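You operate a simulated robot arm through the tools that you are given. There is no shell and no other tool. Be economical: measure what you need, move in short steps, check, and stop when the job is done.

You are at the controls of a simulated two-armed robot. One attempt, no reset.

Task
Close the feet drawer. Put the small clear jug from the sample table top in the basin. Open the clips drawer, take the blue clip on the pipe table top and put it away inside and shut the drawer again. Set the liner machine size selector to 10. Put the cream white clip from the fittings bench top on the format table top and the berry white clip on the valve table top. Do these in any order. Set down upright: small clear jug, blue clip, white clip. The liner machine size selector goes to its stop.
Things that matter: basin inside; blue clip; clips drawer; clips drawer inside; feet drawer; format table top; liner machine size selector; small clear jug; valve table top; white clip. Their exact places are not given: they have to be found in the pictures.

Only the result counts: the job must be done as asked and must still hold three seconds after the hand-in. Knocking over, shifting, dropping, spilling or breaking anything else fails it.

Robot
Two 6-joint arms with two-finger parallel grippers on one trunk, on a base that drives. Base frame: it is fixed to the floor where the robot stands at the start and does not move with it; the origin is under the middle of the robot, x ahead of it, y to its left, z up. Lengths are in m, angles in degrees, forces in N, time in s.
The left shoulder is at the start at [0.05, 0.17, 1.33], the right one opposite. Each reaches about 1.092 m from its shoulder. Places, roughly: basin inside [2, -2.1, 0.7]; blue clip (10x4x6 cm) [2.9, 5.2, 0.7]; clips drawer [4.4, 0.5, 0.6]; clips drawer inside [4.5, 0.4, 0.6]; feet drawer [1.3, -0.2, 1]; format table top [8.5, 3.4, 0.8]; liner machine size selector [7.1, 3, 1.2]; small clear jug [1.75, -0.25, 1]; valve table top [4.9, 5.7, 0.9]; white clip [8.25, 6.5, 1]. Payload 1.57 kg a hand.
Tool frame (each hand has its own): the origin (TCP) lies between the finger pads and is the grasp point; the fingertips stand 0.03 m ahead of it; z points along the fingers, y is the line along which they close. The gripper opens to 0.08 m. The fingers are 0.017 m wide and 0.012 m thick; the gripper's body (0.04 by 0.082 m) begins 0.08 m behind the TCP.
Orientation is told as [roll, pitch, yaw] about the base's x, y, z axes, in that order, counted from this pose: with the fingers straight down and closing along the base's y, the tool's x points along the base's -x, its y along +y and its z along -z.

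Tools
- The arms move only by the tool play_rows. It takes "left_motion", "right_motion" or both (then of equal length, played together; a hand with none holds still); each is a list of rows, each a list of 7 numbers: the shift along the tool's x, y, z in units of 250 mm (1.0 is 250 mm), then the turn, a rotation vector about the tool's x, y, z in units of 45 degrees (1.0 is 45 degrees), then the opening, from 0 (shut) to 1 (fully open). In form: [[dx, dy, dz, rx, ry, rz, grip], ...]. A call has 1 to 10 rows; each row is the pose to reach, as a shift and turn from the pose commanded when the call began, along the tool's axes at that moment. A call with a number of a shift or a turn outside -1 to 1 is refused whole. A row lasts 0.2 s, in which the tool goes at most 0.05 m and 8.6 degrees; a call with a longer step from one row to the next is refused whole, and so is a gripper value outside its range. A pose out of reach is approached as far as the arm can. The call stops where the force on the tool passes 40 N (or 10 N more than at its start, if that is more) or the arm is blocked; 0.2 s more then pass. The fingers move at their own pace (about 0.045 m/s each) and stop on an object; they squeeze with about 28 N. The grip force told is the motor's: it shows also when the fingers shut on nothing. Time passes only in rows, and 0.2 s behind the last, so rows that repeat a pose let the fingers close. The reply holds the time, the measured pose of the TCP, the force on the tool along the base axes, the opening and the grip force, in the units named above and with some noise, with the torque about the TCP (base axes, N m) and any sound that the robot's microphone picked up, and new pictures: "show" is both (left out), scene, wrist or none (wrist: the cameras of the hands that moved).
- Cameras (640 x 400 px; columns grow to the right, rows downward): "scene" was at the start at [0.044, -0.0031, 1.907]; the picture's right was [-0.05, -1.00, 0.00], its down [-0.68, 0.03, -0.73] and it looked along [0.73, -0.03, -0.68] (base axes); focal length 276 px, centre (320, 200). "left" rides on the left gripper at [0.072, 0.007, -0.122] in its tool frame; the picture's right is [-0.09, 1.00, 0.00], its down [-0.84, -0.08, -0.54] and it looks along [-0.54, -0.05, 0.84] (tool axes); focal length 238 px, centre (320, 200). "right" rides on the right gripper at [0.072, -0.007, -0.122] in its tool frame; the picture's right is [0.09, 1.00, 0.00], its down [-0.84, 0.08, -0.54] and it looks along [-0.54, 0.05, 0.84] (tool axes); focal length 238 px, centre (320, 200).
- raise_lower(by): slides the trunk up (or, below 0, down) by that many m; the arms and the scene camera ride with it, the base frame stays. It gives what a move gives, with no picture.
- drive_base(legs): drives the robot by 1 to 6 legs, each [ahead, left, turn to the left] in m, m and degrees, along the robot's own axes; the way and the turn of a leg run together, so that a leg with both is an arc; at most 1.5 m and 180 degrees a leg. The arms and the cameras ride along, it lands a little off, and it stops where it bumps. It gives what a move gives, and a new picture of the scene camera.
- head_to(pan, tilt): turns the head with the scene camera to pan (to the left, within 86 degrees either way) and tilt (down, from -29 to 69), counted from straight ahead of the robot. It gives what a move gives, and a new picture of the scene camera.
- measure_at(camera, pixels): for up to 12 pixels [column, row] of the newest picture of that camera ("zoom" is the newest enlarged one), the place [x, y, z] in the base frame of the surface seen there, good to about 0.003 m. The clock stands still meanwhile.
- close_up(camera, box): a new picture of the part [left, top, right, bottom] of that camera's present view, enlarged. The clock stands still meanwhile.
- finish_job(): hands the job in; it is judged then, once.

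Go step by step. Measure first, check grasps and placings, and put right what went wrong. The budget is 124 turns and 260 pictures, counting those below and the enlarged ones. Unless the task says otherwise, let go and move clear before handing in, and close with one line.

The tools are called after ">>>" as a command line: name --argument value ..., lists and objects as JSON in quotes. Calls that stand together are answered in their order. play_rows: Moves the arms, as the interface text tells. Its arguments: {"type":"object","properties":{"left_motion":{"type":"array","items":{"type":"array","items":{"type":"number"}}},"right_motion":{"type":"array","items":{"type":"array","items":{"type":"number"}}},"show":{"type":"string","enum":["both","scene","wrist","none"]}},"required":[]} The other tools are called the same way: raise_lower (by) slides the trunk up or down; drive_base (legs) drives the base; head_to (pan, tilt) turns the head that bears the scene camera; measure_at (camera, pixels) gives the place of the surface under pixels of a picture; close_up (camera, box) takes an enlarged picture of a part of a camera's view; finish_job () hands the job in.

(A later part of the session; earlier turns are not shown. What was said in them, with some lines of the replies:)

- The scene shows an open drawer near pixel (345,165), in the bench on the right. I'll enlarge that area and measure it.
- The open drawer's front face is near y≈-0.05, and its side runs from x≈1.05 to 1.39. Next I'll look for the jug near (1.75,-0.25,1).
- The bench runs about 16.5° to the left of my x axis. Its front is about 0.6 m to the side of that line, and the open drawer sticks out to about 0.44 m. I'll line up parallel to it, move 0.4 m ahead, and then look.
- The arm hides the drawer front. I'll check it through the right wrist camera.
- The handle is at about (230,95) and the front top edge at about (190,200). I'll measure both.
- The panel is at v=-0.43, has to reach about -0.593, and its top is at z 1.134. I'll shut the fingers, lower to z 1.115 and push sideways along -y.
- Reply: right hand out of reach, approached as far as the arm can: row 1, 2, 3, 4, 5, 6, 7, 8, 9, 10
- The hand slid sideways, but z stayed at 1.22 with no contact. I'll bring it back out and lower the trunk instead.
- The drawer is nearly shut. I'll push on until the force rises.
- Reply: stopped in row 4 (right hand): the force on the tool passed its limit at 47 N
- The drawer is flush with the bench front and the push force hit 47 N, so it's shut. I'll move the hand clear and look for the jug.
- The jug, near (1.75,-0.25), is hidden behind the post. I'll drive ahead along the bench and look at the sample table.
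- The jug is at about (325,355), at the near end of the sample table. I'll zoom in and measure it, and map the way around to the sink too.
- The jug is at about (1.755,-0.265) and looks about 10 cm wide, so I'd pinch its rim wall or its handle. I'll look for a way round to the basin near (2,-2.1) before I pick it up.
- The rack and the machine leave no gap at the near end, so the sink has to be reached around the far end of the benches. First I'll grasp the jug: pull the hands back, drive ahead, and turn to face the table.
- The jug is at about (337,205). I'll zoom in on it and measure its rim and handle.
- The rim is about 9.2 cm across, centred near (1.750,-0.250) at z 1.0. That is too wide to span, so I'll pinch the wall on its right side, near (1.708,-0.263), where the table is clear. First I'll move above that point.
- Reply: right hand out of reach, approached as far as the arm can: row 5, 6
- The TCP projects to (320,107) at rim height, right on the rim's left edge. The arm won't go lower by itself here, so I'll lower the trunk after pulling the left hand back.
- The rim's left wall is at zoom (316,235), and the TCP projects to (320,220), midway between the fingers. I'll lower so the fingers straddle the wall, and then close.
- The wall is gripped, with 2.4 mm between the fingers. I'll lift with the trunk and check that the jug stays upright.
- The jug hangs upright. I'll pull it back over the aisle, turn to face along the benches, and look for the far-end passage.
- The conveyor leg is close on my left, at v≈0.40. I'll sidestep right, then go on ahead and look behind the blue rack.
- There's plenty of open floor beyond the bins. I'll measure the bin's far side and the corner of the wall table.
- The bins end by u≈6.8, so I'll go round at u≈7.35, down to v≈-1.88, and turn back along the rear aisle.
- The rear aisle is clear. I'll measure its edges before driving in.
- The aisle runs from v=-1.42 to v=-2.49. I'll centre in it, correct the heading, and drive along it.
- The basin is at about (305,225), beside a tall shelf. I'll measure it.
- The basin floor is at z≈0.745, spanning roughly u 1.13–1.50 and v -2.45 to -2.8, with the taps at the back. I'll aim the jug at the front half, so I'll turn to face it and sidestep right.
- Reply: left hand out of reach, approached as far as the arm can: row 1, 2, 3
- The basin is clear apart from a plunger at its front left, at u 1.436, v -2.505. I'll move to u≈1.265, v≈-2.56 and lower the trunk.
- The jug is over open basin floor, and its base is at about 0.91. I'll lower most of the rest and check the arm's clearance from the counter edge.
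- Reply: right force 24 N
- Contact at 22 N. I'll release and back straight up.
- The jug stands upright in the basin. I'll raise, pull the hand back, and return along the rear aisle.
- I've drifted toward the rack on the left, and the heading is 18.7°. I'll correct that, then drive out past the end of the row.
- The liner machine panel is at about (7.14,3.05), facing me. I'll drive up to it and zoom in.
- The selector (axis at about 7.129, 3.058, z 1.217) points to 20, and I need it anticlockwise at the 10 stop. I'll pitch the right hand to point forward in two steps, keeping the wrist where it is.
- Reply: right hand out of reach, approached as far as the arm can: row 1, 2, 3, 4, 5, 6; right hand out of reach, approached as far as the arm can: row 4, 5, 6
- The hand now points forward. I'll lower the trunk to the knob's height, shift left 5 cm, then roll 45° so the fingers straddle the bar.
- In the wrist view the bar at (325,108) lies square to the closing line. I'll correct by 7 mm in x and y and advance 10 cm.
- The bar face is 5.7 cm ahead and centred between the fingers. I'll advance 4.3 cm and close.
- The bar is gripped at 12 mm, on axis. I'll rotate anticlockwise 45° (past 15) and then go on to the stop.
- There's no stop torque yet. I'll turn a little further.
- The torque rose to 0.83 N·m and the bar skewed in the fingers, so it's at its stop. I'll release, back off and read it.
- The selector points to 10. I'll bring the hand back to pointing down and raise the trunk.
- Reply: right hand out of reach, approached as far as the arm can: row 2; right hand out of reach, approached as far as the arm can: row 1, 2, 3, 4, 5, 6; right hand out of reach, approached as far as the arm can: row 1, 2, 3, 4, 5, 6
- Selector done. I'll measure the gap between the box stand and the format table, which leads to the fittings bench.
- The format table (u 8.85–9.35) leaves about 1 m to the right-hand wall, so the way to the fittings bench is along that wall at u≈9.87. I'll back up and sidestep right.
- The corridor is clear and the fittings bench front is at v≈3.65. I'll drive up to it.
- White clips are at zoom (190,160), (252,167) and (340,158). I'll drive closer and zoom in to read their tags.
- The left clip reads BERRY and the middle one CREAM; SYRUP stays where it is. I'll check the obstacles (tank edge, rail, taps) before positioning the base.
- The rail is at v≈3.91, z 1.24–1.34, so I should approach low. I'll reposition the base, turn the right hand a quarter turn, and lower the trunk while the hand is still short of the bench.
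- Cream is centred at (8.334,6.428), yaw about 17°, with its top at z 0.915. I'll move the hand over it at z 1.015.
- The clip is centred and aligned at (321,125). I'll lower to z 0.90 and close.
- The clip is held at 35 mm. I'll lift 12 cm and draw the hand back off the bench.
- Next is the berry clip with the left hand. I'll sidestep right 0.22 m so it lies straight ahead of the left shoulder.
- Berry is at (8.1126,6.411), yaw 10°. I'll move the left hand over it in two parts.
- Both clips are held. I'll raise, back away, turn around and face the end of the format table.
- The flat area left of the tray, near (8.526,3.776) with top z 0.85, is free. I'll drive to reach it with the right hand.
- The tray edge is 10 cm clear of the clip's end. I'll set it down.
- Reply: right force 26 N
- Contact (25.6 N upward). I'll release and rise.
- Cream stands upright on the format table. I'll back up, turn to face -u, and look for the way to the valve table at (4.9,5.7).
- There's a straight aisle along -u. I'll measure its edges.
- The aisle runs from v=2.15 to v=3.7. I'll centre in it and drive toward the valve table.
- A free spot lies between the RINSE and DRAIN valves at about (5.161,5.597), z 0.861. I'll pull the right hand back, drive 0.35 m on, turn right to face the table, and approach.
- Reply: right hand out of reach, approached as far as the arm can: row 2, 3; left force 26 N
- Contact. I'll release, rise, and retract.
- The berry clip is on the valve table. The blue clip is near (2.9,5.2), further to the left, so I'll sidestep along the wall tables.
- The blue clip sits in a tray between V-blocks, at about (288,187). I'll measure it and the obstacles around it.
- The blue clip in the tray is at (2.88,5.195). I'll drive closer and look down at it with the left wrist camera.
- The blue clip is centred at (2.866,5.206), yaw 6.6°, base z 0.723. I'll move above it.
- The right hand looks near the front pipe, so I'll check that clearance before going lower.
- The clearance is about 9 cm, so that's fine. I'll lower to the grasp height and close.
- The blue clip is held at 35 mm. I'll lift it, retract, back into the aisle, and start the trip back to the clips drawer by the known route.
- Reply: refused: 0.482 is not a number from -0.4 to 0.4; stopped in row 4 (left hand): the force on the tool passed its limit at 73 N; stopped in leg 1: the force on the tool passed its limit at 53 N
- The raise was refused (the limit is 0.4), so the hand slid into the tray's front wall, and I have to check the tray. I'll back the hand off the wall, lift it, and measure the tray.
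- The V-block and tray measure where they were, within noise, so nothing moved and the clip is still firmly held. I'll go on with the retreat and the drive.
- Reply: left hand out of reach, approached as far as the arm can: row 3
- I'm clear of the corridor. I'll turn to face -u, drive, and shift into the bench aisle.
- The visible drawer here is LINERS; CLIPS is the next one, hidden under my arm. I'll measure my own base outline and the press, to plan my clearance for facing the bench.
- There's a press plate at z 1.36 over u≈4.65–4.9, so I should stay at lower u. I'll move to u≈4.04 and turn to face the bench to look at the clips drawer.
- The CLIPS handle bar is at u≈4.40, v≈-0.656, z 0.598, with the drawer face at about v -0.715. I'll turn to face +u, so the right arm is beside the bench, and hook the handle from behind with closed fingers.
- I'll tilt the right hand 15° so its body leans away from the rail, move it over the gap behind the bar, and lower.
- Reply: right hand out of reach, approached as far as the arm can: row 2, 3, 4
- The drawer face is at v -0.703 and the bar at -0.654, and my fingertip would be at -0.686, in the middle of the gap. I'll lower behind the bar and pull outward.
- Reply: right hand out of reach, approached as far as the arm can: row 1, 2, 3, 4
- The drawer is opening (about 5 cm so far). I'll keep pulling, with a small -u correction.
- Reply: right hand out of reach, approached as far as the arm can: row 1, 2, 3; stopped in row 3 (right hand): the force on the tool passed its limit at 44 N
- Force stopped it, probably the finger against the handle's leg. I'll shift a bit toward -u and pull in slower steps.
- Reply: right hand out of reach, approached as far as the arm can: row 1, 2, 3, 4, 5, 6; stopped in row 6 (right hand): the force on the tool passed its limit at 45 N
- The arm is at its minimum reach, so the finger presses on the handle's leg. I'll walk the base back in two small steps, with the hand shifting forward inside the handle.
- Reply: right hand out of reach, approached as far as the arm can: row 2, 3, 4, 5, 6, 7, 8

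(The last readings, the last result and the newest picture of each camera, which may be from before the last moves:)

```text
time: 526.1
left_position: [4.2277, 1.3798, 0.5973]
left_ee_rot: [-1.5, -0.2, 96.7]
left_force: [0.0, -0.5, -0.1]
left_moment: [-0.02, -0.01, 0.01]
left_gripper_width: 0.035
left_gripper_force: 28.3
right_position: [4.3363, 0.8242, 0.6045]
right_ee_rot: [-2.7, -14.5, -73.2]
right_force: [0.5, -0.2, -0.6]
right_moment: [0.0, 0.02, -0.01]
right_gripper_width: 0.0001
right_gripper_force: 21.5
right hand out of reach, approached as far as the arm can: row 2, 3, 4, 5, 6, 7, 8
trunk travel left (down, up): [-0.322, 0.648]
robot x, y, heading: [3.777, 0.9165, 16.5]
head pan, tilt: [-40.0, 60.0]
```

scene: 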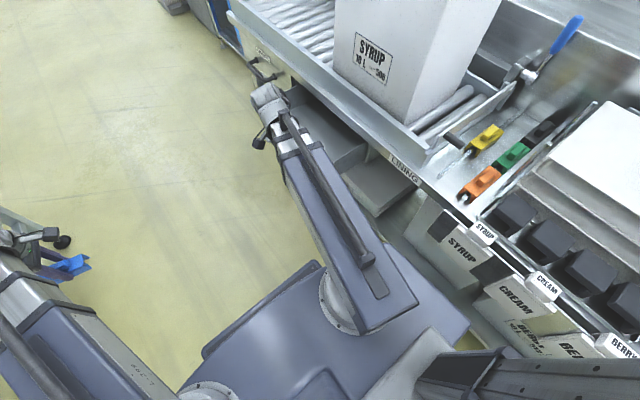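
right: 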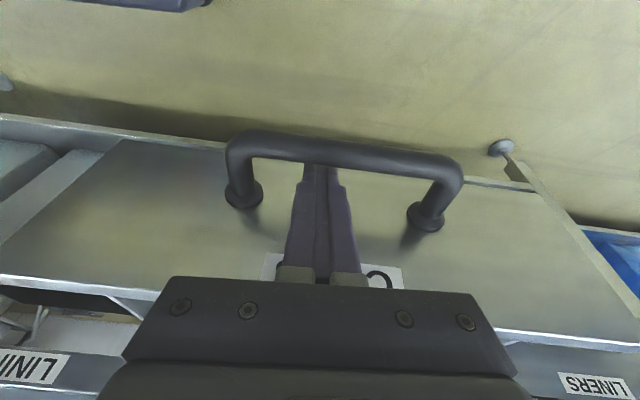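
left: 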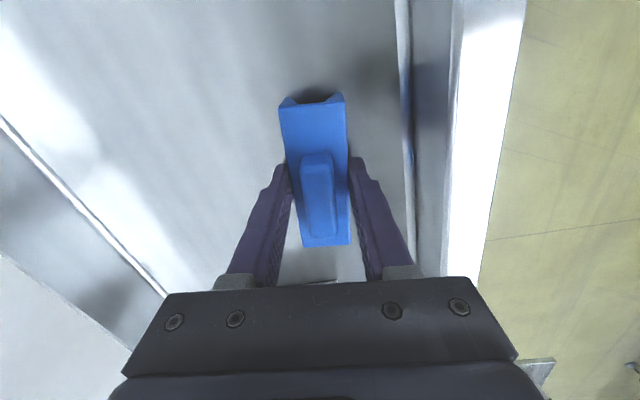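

The drawer is open about 20 cm. I'll unload the finger, raise, back away, turn to face the bench, and come alongside with the left hand over the drawer.

>>> play_rows --right_motion '[[-0.05, 0, 0, 0, 0, 0, 0]]' --show "none"

>>> raise_lower --by 0.39

>>> raise_lower --by 0.258

>>> drive_base --legs '[[-0.3, 0.2, 0], [0, 0, -90.2], [0, 0.45, 0]]'

>>> head_to --pan 25 --tilt 60

>>> close_up --camera "left" --box '[0, 0, 640, 400]'

```text
time: 526.5
left_position: [4.2287, 1.3801, 0.5971]
left_ee_rot: [-1.6, -0.2, 96.6]
left_force: [0.3, -0.6, -0.1]
left_moment: [0.03, -0.01, 0.03]
left_gripper_width: 0.0353
left_gripper_force: 27.7
right_position: [4.3407, 0.8123, 0.6052]
right_ee_rot: [-2.8, -14.5, -73.1]
right_force: [-0.2, -0.5, -0.1]
right_moment: [-0.01, -0.02, -0.01]
right_gripper_width: 0.0
right_gripper_force: 21.3
right hand out of reach, approached as far as the arm can: row 1
trunk travel left (down, up): [-0.322, 0.648]
robot x, y, heading: [3.7781, 0.9132, 16.9]
head pan, tilt: [-40.0, 60.0]
```

```text
time: 530.2
left_position: [4.2281, 1.3812, 0.9866]
left_ee_rot: [-1.6, -0.3, 96.8]
left_force: [0.3, -0.1, 0.4]
left_moment: [0.01, -0.01, -0.01]
left_gripper_width: 0.0353
left_gripper_force: 27.7
right_position: [4.3385, 0.8117, 0.9938]
right_ee_rot: [-2.7, -14.5, -73.2]
right_force: [0.5, -0.7, 0.1]
right_moment: [-0.01, 0.06, -0.01]
right_gripper_width: 0.0
right_gripper_force: 21.7
trunk travel left (down, up): [-0.712, 0.258]
robot x, y, heading: [3.7765, 0.9147, 16.7]
head pan, tilt: [-40.0, 60.0]
```

```text
time: 532.9
left_position: [4.229, 1.3802, 1.2444]
left_ee_rot: [-1.6, -0.2, 96.7]
left_force: [-0.5, 0.4, -0.3]
left_moment: [0.0, 0.01, -0.02]
left_gripper_width: 0.0352
left_gripper_force: 27.9
right_position: [4.3398, 0.8121, 1.2523]
right_ee_rot: [-2.7, -14.4, -73.2]
right_force: [-0.2, -0.5, -0.7]
right_moment: [-0.02, 0.04, -0.01]
right_gripper_width: 0.0
right_gripper_force: 21.5
trunk travel left (down, up): [-0.97, 0.0]
robot x, y, heading: [3.7753, 0.9149, 16.9]
head pan, tilt: [-40.0, 60.0]
```

```text
time: 541.4
left_position: [4.3288, 0.6948, 1.2458]
left_ee_rot: [-1.6, -0.2, 6.6]
left_force: [-0.6, 0.6, -0.3]
left_moment: [-0.03, 0.02, -0.02]
left_gripper_width: 0.0351
left_gripper_force: 28.4
right_position: [3.7593, 0.586, 1.2519]
right_ee_rot: [-2.6, -14.5, -163.3]
right_force: [0.2, 0.0, 0.3]
right_moment: [-0.02, 0.01, 0.0]
right_gripper_width: 0.0
right_gripper_force: 21.1
trunk travel left (down, up): [-0.97, 0.0]
robot x, y, heading: [3.8633, 1.1516, -73.5]
head pan, tilt: [-40.0, 60.0]
```

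scene: 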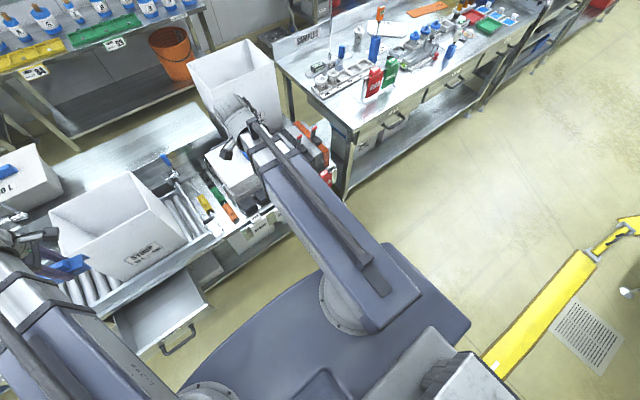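

```text
time: 542.7
left_position: [4.3285, 0.6952, 1.2439]
left_ee_rot: [-1.5, -0.2, 6.5]
left_force: [-0.1, 0.2, -0.1]
left_moment: [0.0, 0.02, 0.02]
left_gripper_width: 0.035
left_gripper_force: 28.3
right_position: [3.7596, 0.5868, 1.2525]
right_ee_rot: [-2.8, -14.4, -163.2]
right_force: [0.4, 0.7, -0.5]
right_moment: [0.04, 0.03, 0.02]
right_gripper_width: 0.0001
right_gripper_force: 21.3
trunk travel left (down, up): [-0.97, 0.0]
robot x, y, heading: [3.8618, 1.1522, -73.5]
head pan, tilt: [25.0, 60.0]
```

scene: 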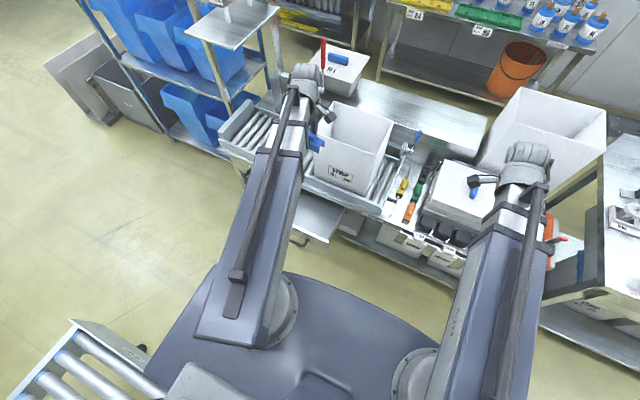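

```text
1.00 times, centred on (320, 200) of left (not enlarged: the box is as wide or as high as the picture)
5 turns are left
```

zoom: 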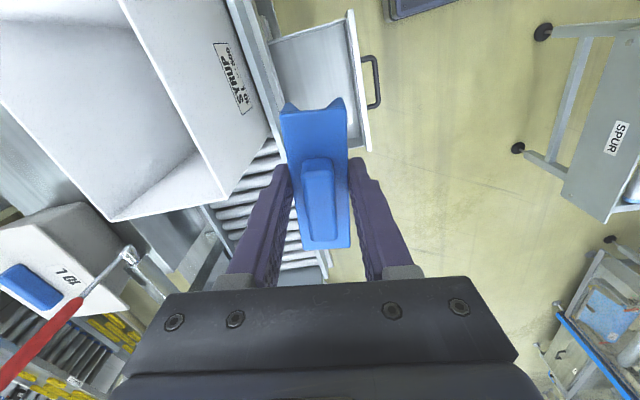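

Few turns remain. I'll measure the open drawer's interior exactly.

>>> measure_at --camera "zoom" --pixels '[[325, 70], [300, 60], [325, 90], [350, 30], [364, 140], [278, 42], [349, 20], [375, 85], [340, 60], [368, 60], [265, 70], [310, 95]]'

>>> measure_at --camera "scene" --pixels '[[320, 215], [335, 240], [305, 235], [345, 208], [300, 243], [315, 225], [300, 215]]'

```text
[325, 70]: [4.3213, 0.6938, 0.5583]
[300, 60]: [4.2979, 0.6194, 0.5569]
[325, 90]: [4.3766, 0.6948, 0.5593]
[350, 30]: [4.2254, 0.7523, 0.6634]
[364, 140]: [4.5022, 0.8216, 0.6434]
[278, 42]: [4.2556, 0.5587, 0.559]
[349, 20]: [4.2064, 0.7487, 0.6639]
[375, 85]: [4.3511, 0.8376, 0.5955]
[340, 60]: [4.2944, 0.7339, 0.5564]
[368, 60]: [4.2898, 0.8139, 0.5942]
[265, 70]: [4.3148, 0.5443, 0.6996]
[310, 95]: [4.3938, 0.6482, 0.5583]
```

```text
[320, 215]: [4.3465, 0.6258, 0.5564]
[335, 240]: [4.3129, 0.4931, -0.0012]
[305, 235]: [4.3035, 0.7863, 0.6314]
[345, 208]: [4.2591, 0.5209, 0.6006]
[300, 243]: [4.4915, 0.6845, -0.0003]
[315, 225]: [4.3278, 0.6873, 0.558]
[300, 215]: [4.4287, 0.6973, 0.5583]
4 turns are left
```

The drawer floor is at z 0.558, and the free interior is centred at about (4.379,0.680). I'll place the clip there, release, rise, look, then back off to a pushing position outside the handle.

>>> play_rows --left_motion '[[-0.1, -0.04, 0, 0, 0, 0, 0], [-0.194, -0.083, 0, 0, 0, 0, 0], [-0.194, -0.083, 0, 0, 0, 0, 0]]' --right_motion '[[0, -0.1, 0, 0, 0, 0, 0], [0, -0.2, 0, 0, 0, 0, 0], [0, -0.28, 0, 0, 0, 0, 0]]' --show "none"

>>> raise_lower --by -0.4

>>> raise_lower --by -0.239

>>> raise_lower --by -0.006

>>> play_rows --left_motion '[[0, 0, 0, 0, 0, 0, 0.5], [0, 0, 0, 0, 0, 0, 0.85], [0, 0, 0, 0, 0, 0, 0.85], [0, 0, 0, 0, 0, 0, 0.85]]' --show "none"

>>> raise_lower --by 0.25

>>> close_up --camera "left" --box '[0, 0, 640, 400]'

>>> drive_base --legs '[[0, -0.13, 0], [-0.24, 0, 0]]'

>>> play_rows --left_motion '[[-0.18, 0, 0, 0, 0, 0, 0], [-0.36, 0, 0, 0, 0, 0, 0], [-0.54, 0, 0, 0, 0, 0, 0], [-0.54, 0, 0, 0, 0, 0, 0], [-0.54, 0, 0, 0, 0, 0, 0]]' --show "wrist"

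>>> head_to --pan 35 --tilt 55

```text
time: 543.5
left_position: [4.3797, 0.6815, 1.2448]
left_ee_rot: [-1.7, -0.2, 6.5]
left_force: [0.0, -0.7, -0.2]
left_moment: [-0.02, -0.05, 0.01]
left_gripper_width: 0.035
left_gripper_force: 27.9
right_position: [3.7403, 0.6472, 1.2529]
right_ee_rot: [-2.7, -14.6, -163.3]
right_force: [-0.6, -0.2, 0.3]
right_moment: [-0.01, 0.0, 0.01]
right_gripper_width: 0.0001
right_gripper_force: 21.2
right hand out of reach, approached as far as the arm can: row 3
trunk travel left (down, up): [-0.97, 0.0]
robot x, y, heading: [3.8619, 1.1505, -73.4]
head pan, tilt: [25.0, 60.0]
```

```text
time: 547.4
left_position: [4.3784, 0.68, 0.844]
left_ee_rot: [-1.7, -0.2, 6.5]
left_force: [0.7, 0.1, 0.9]
left_moment: [-0.03, -0.01, -0.02]
left_gripper_width: 0.0351
left_gripper_force: 28.0
right_position: [3.7415, 0.6463, 0.8526]
right_ee_rot: [-2.8, -14.5, -163.3]
right_force: [-0.6, 0.1, 0.0]
right_moment: [-0.03, 0.01, -0.01]
right_gripper_width: 0.0
right_gripper_force: 21.3
trunk travel left (down, up): [-0.57, 0.4]
robot x, y, heading: [3.8619, 1.15, -73.3]
head pan, tilt: [25.0, 60.0]
```

```text
time: 549.9
left_position: [4.3799, 0.6809, 0.6066]
left_ee_rot: [-1.6, -0.2, 6.5]
left_force: [0.4, -0.5, 0.4]
left_moment: [-0.03, 0.0, 0.03]
left_gripper_width: 0.0352
left_gripper_force: 28.4
right_position: [3.7405, 0.6467, 0.6134]
right_ee_rot: [-2.7, -14.5, -163.3]
right_force: [0.1, -0.3, 1.1]
right_moment: [0.01, 0.01, -0.03]
right_gripper_width: 0.0001
right_gripper_force: 21.3
trunk travel left (down, up): [-0.331, 0.639]
robot x, y, heading: [3.8617, 1.1498, -73.4]
head pan, tilt: [25.0, 60.0]
```

```text
time: 550.4
left_position: [4.3793, 0.6811, 0.5996]
left_ee_rot: [-1.6, -0.3, 6.6]
left_force: [1.2, 0.1, 0.2]
left_moment: [-0.03, 0.01, 0.03]
left_gripper_width: 0.0352
left_gripper_force: 27.9
right_position: [3.7407, 0.6472, 0.6066]
right_ee_rot: [-2.8, -14.5, -163.3]
right_force: [-0.3, -0.7, -0.4]
right_moment: [0.0, -0.01, -0.02]
right_gripper_width: 0.0
right_gripper_force: 21.2
trunk travel left (down, up): [-0.325, 0.645]
robot x, y, heading: [3.8594, 1.1513, -73.4]
head pan, tilt: [25.0, 60.0]
```

```text
time: 551.4
left_position: [4.3791, 0.6809, 0.5999]
left_ee_rot: [-1.6, -0.2, 6.5]
left_force: [-0.3, 0.2, 1.1]
left_moment: [0.02, 0.01, -0.03]
left_gripper_width: 0.068
left_gripper_force: 0.0
right_position: [3.7406, 0.6477, 0.6082]
right_ee_rot: [-2.8, -14.6, -163.4]
right_force: [-0.9, 0.1, -0.5]
right_moment: [0.02, 0.0, -0.01]
right_gripper_width: 0.0
right_gripper_force: 20.5
trunk travel left (down, up): [-0.325, 0.645]
robot x, y, heading: [3.8604, 1.1419, -73.6]
head pan, tilt: [25.0, 60.0]
```

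```text
time: 554.0
left_position: [4.3785, 0.6805, 0.8499]
left_ee_rot: [-1.6, -0.2, 6.5]
left_force: [-1.0, 0.2, 0.8]
left_moment: [0.04, 0.03, 0.0]
left_gripper_width: 0.068
left_gripper_force: 0.0
right_position: [3.7397, 0.6472, 0.8572]
right_ee_rot: [-2.7, -14.5, -163.2]
right_force: [-0.8, -0.8, -0.2]
right_moment: [0.02, 0.02, 0.0]
right_gripper_width: 0.0001
right_gripper_force: 21.4
trunk travel left (down, up): [-0.575, 0.395]
robot x, y, heading: [3.8644, 1.1464, -73.4]
head pan, tilt: [25.0, 60.0]
```

```text
1.00 times, centred on (320, 200) of left (not enlarged: the box is as wide or as high as the picture)
```

zoom: 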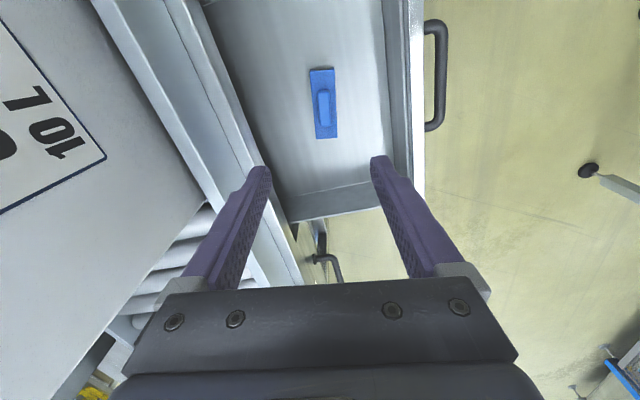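

```text
time: 556.6
left_position: [4.1859, 0.8763, 0.8495]
left_ee_rot: [-1.7, -0.2, 6.6]
left_force: [0.1, -0.4, -0.4]
left_moment: [-0.01, 0.03, -0.03]
left_gripper_width: 0.0679
left_gripper_force: 0.1
right_position: [3.5473, 0.8418, 0.8574]
right_ee_rot: [-2.6, -14.5, -163.3]
right_force: [0.6, 0.6, 0.2]
right_moment: [-0.04, -0.01, 0.03]
right_gripper_width: 0.0
right_gripper_force: 21.1
trunk travel left (down, up): [-0.575, 0.395]
robot x, y, heading: [3.6715, 1.3452, -73.2]
head pan, tilt: [25.0, 60.0]
```

scene: 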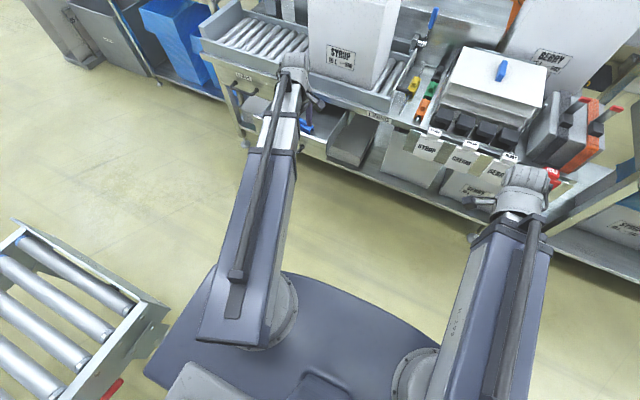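

```text
time: 557.8
left_position: [4.3202, 0.8908, 0.8501]
left_ee_rot: [-1.5, -0.2, 6.6]
left_force: [0.4, 0.2, -0.4]
left_moment: [0.0, -0.01, 0.01]
left_gripper_width: 0.0
left_gripper_force: 21.8
right_position: [3.5479, 0.8406, 0.8567]
right_ee_rot: [-2.9, -14.5, -163.2]
right_force: [0.3, -0.8, 0.0]
right_moment: [0.0, -0.02, 0.02]
right_gripper_width: 0.0
right_gripper_force: 21.4
trunk travel left (down, up): [-0.575, 0.395]
robot x, y, heading: [3.6671, 1.347, -73.1]
head pan, tilt: [25.0, 60.0]
```

left: 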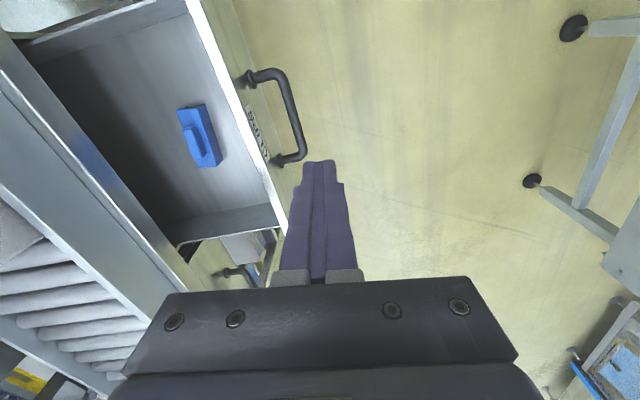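

```text
time: 558.6
left_position: [4.3201, 0.8903, 0.8494]
left_ee_rot: [-1.7, -0.2, 6.5]
left_force: [0.4, 0.0, 0.6]
left_moment: [0.03, 0.0, -0.02]
left_gripper_width: 0.0
left_gripper_force: 21.2
right_position: [3.549, 0.8413, 0.858]
right_ee_rot: [-2.9, -14.4, -163.1]
right_force: [0.7, -1.0, 0.1]
right_moment: [0.0, -0.02, -0.06]
right_gripper_width: 0.0001
right_gripper_force: 21.3
trunk travel left (down, up): [-0.575, 0.395]
robot x, y, heading: [3.668, 1.3425, -73.3]
head pan, tilt: [35.0, 55.0]
3 turns are left
```

scene: 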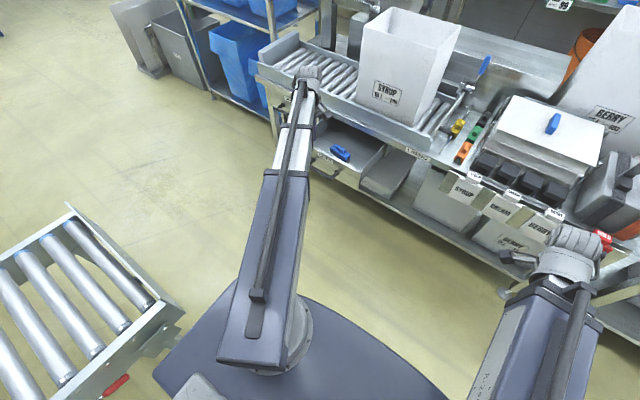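

The blue clip stands upright in the drawer. My closed left fingers are at u 4.394, v -0.387, just outside the handle bar, so I'll lower to the bar's height, push the drawer shut, back off, and look.

>>> raise_lower --by -0.245

>>> drive_base --legs '[[0.1, 0, 0], [0.1, 0, 0]]'

>>> play_rows --left_motion '[[0, -0.05, 0, 0, 0, 0, 0], [0, -0.1, 0, 0, 0, 0, 0], [0, -0.15, 0, 0, 0, 0, 0], [0, -0.2, 0, 0, 0, 0, 0], [0, -0.25, 0, 0, 0, 0, 0], [0, -0.3, 0, 0, 0, 0, 0], [0, -0.35, 0, 0, 0, 0, 0], [0, -0.4, 0, 0, 0, 0, 0]]' --show "wrist"

>>> play_rows --left_motion '[[0, 0.1, 0, 0, 0, 0, 0], [0, 0.2, 0, 0, 0, 0, 0], [0, 0.3, 0, 0, 0, 0, 0]]' --show "wrist"

>>> measure_at --camera "left" --pixels '[[200, 100], [220, 60], [180, 120], [240, 100], [160, 100], [260, 80], [210, 140]]'

```text
time: 561.1
left_position: [4.3207, 0.8901, 0.6048]
left_ee_rot: [-1.6, -0.1, 6.5]
left_force: [-0.7, 0.3, 0.4]
left_moment: [0.02, -0.01, 0.0]
left_gripper_width: 0.0
left_gripper_force: 20.8
right_position: [3.5477, 0.8417, 0.6126]
right_ee_rot: [-2.7, -14.4, -163.2]
right_force: [0.1, 0.3, -0.3]
right_moment: [-0.02, -0.01, -0.01]
right_gripper_width: 0.0
right_gripper_force: 20.8
trunk travel left (down, up): [-0.33, 0.64]
robot x, y, heading: [3.6705, 1.3443, -73.3]
head pan, tilt: [35.0, 55.0]
```

```text
time: 563.0
left_position: [4.3779, 0.6995, 0.6048]
left_ee_rot: [-1.7, -0.1, 6.5]
left_force: [0.2, 0.3, 0.7]
left_moment: [-0.02, 0.06, -0.01]
left_gripper_width: 0.0
left_gripper_force: 20.9
right_position: [3.6041, 0.6501, 0.6125]
right_ee_rot: [-2.7, -14.5, -163.3]
right_force: [0.0, -0.4, -0.9]
right_moment: [-0.02, 0.01, 0.0]
right_gripper_width: 0.0002
right_gripper_force: 21.6
trunk travel left (down, up): [-0.33, 0.64]
robot x, y, heading: [3.7278, 1.1525, -73.4]
head pan, tilt: [35.0, 55.0]
```

scene: 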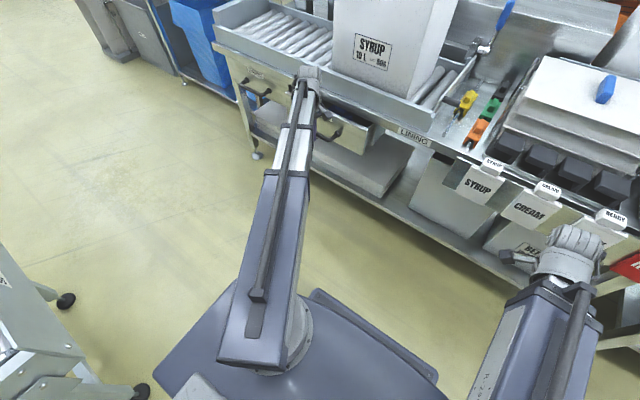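

```text
time: 564.3
left_position: [4.3828, 0.6444, 0.6054]
left_ee_rot: [-0.7, -0.2, 6.9]
left_force: [-0.7, 4.8, 1.7]
left_moment: [0.09, 0.03, 0.0]
left_gripper_width: 0.0002
left_gripper_force: 21.5
right_position: [3.6059, 0.6512, 0.6131]
right_ee_rot: [-2.7, -14.5, -163.2]
right_force: [0.0, -0.1, -0.1]
right_moment: [0.01, -0.07, 0.0]
right_gripper_width: 0.0
right_gripper_force: 21.1
trunk travel left (down, up): [-0.33, 0.64]
robot x, y, heading: [3.7273, 1.1531, -73.2]
head pan, tilt: [35.0, 55.0]
stopped in row 6 (left hand): the force on the tool passed its limit at 49 N (the readings are from after the stop); the commanded pose is now the measured one
```

left: 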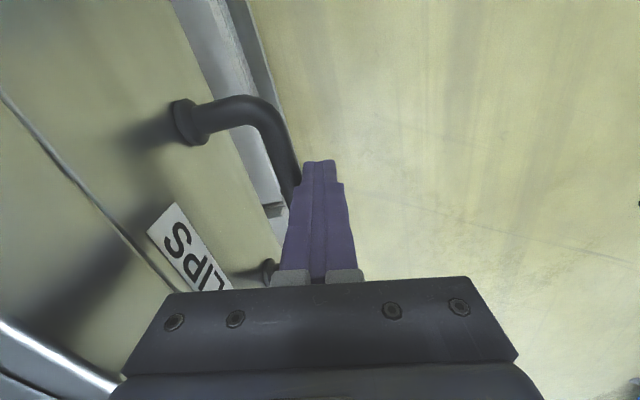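

```text
time: 565.1
left_position: [4.3736, 0.7165, 0.6042]
left_ee_rot: [-0.7, 0.0, 6.8]
left_force: [-0.2, 0.5, 0.1]
left_moment: [0.01, 0.02, 0.0]
left_gripper_width: 0.0
left_gripper_force: 21.0
right_position: [3.6057, 0.651, 0.6126]
right_ee_rot: [-2.8, -14.4, -163.3]
right_force: [-0.5, -0.5, 0.0]
right_moment: [-0.02, -0.02, -0.01]
right_gripper_width: 0.0002
right_gripper_force: 21.1
trunk travel left (down, up): [-0.33, 0.64]
robot x, y, heading: [3.7259, 1.1498, -73.2]
head pan, tilt: [35.0, 55.0]
```

left: 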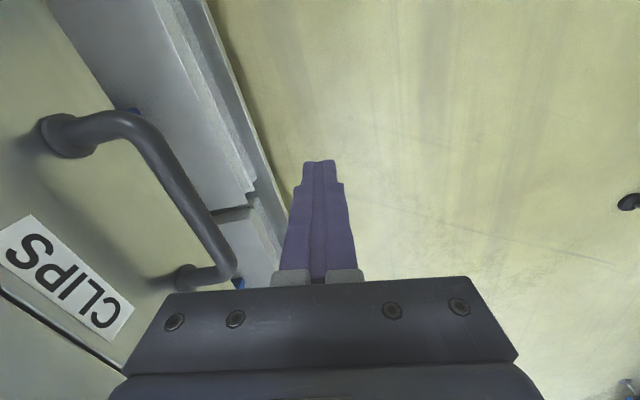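

```text
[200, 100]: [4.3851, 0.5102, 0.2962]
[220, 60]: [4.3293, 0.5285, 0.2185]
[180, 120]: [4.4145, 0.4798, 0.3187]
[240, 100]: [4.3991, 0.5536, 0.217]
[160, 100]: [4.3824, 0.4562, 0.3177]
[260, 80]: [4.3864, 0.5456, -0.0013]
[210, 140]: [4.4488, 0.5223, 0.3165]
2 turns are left
```

The push ended at v -0.6405 with 49 N, which matches the closed handle position (-0.65). I'll confirm with one measurement and move clear.

>>> measure_at --camera "left" --pixels '[[185, 190], [205, 225], [60, 180], [110, 230], [20, 300], [60, 340]]'

>>> drive_base --legs '[[-0.12, -0.03, 0]]'

>>> raise_lower --by 0.3

>>> close_up --camera "left" --box '[0, 0, 640, 400]'

```text
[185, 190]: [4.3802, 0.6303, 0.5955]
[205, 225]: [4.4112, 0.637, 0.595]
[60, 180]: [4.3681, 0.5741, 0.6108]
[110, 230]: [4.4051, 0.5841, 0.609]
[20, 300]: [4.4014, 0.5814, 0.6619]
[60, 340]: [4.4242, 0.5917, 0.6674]
```

```text
time: 566.3
left_position: [4.3106, 0.8223, 0.6043]
left_ee_rot: [-0.6, 0.0, 6.9]
left_force: [-0.3, 0.1, -0.2]
left_moment: [-0.02, -0.02, 0.0]
left_gripper_width: 0.0002
left_gripper_force: 21.3
right_position: [3.5435, 0.755, 0.6125]
right_ee_rot: [-2.8, -14.5, -163.1]
right_force: [0.7, -0.7, 0.1]
right_moment: [0.0, -0.01, -0.02]
right_gripper_width: 0.0
right_gripper_force: 21.0
trunk travel left (down, up): [-0.33, 0.64]
robot x, y, heading: [3.6644, 1.2543, -73.1]
head pan, tilt: [35.0, 55.0]
```

scene: 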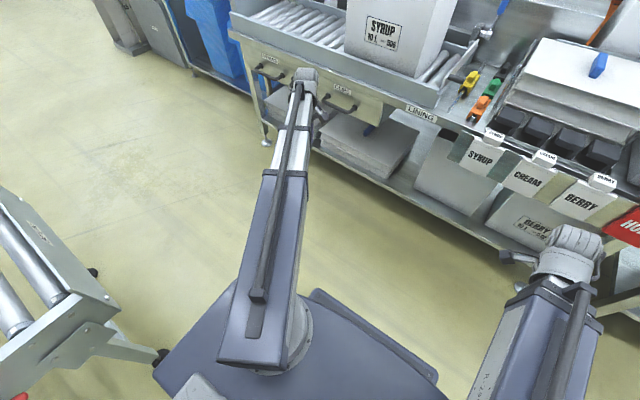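

```text
time: 569.3
left_position: [4.3113, 0.8229, 0.9053]
left_ee_rot: [-0.6, 0.0, 6.9]
left_force: [-0.2, 0.4, 0.7]
left_moment: [0.0, -0.01, 0.0]
left_gripper_width: 0.0
left_gripper_force: 21.6
right_position: [3.5423, 0.7559, 0.9118]
right_ee_rot: [-2.8, -14.4, -163.2]
right_force: [0.2, 0.8, 0.4]
right_moment: [0.03, 0.0, -0.02]
right_gripper_width: 0.0
right_gripper_force: 21.2
trunk travel left (down, up): [-0.63, 0.34]
robot x, y, heading: [3.6616, 1.2575, -73.0]
head pan, tilt: [35.0, 55.0]
```

```text
1.00 times, centred on (320, 200) of left (not enlarged: the box is as wide or as high as the picture)
1 turns are left
```

zoom: 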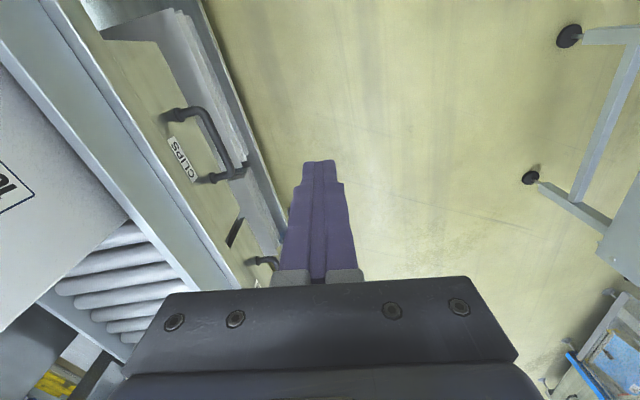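

The clips drawer face measures v≈-0.704, the same as when it was shut, and both hands are clear. All parts are done, so I'm handing in.

>>> finish_job

```text
The job is handed in.
```

I handed the job in with every part done: feet drawer shut, jug upright in the basin, blue clip in the shut clips drawer, selector on 10 at its stop, cream clip on the format table and berry clip on the valve table. While lifting the blue clip I bumped its tray on the pipe table, but the tray measured unmoved afterwards.
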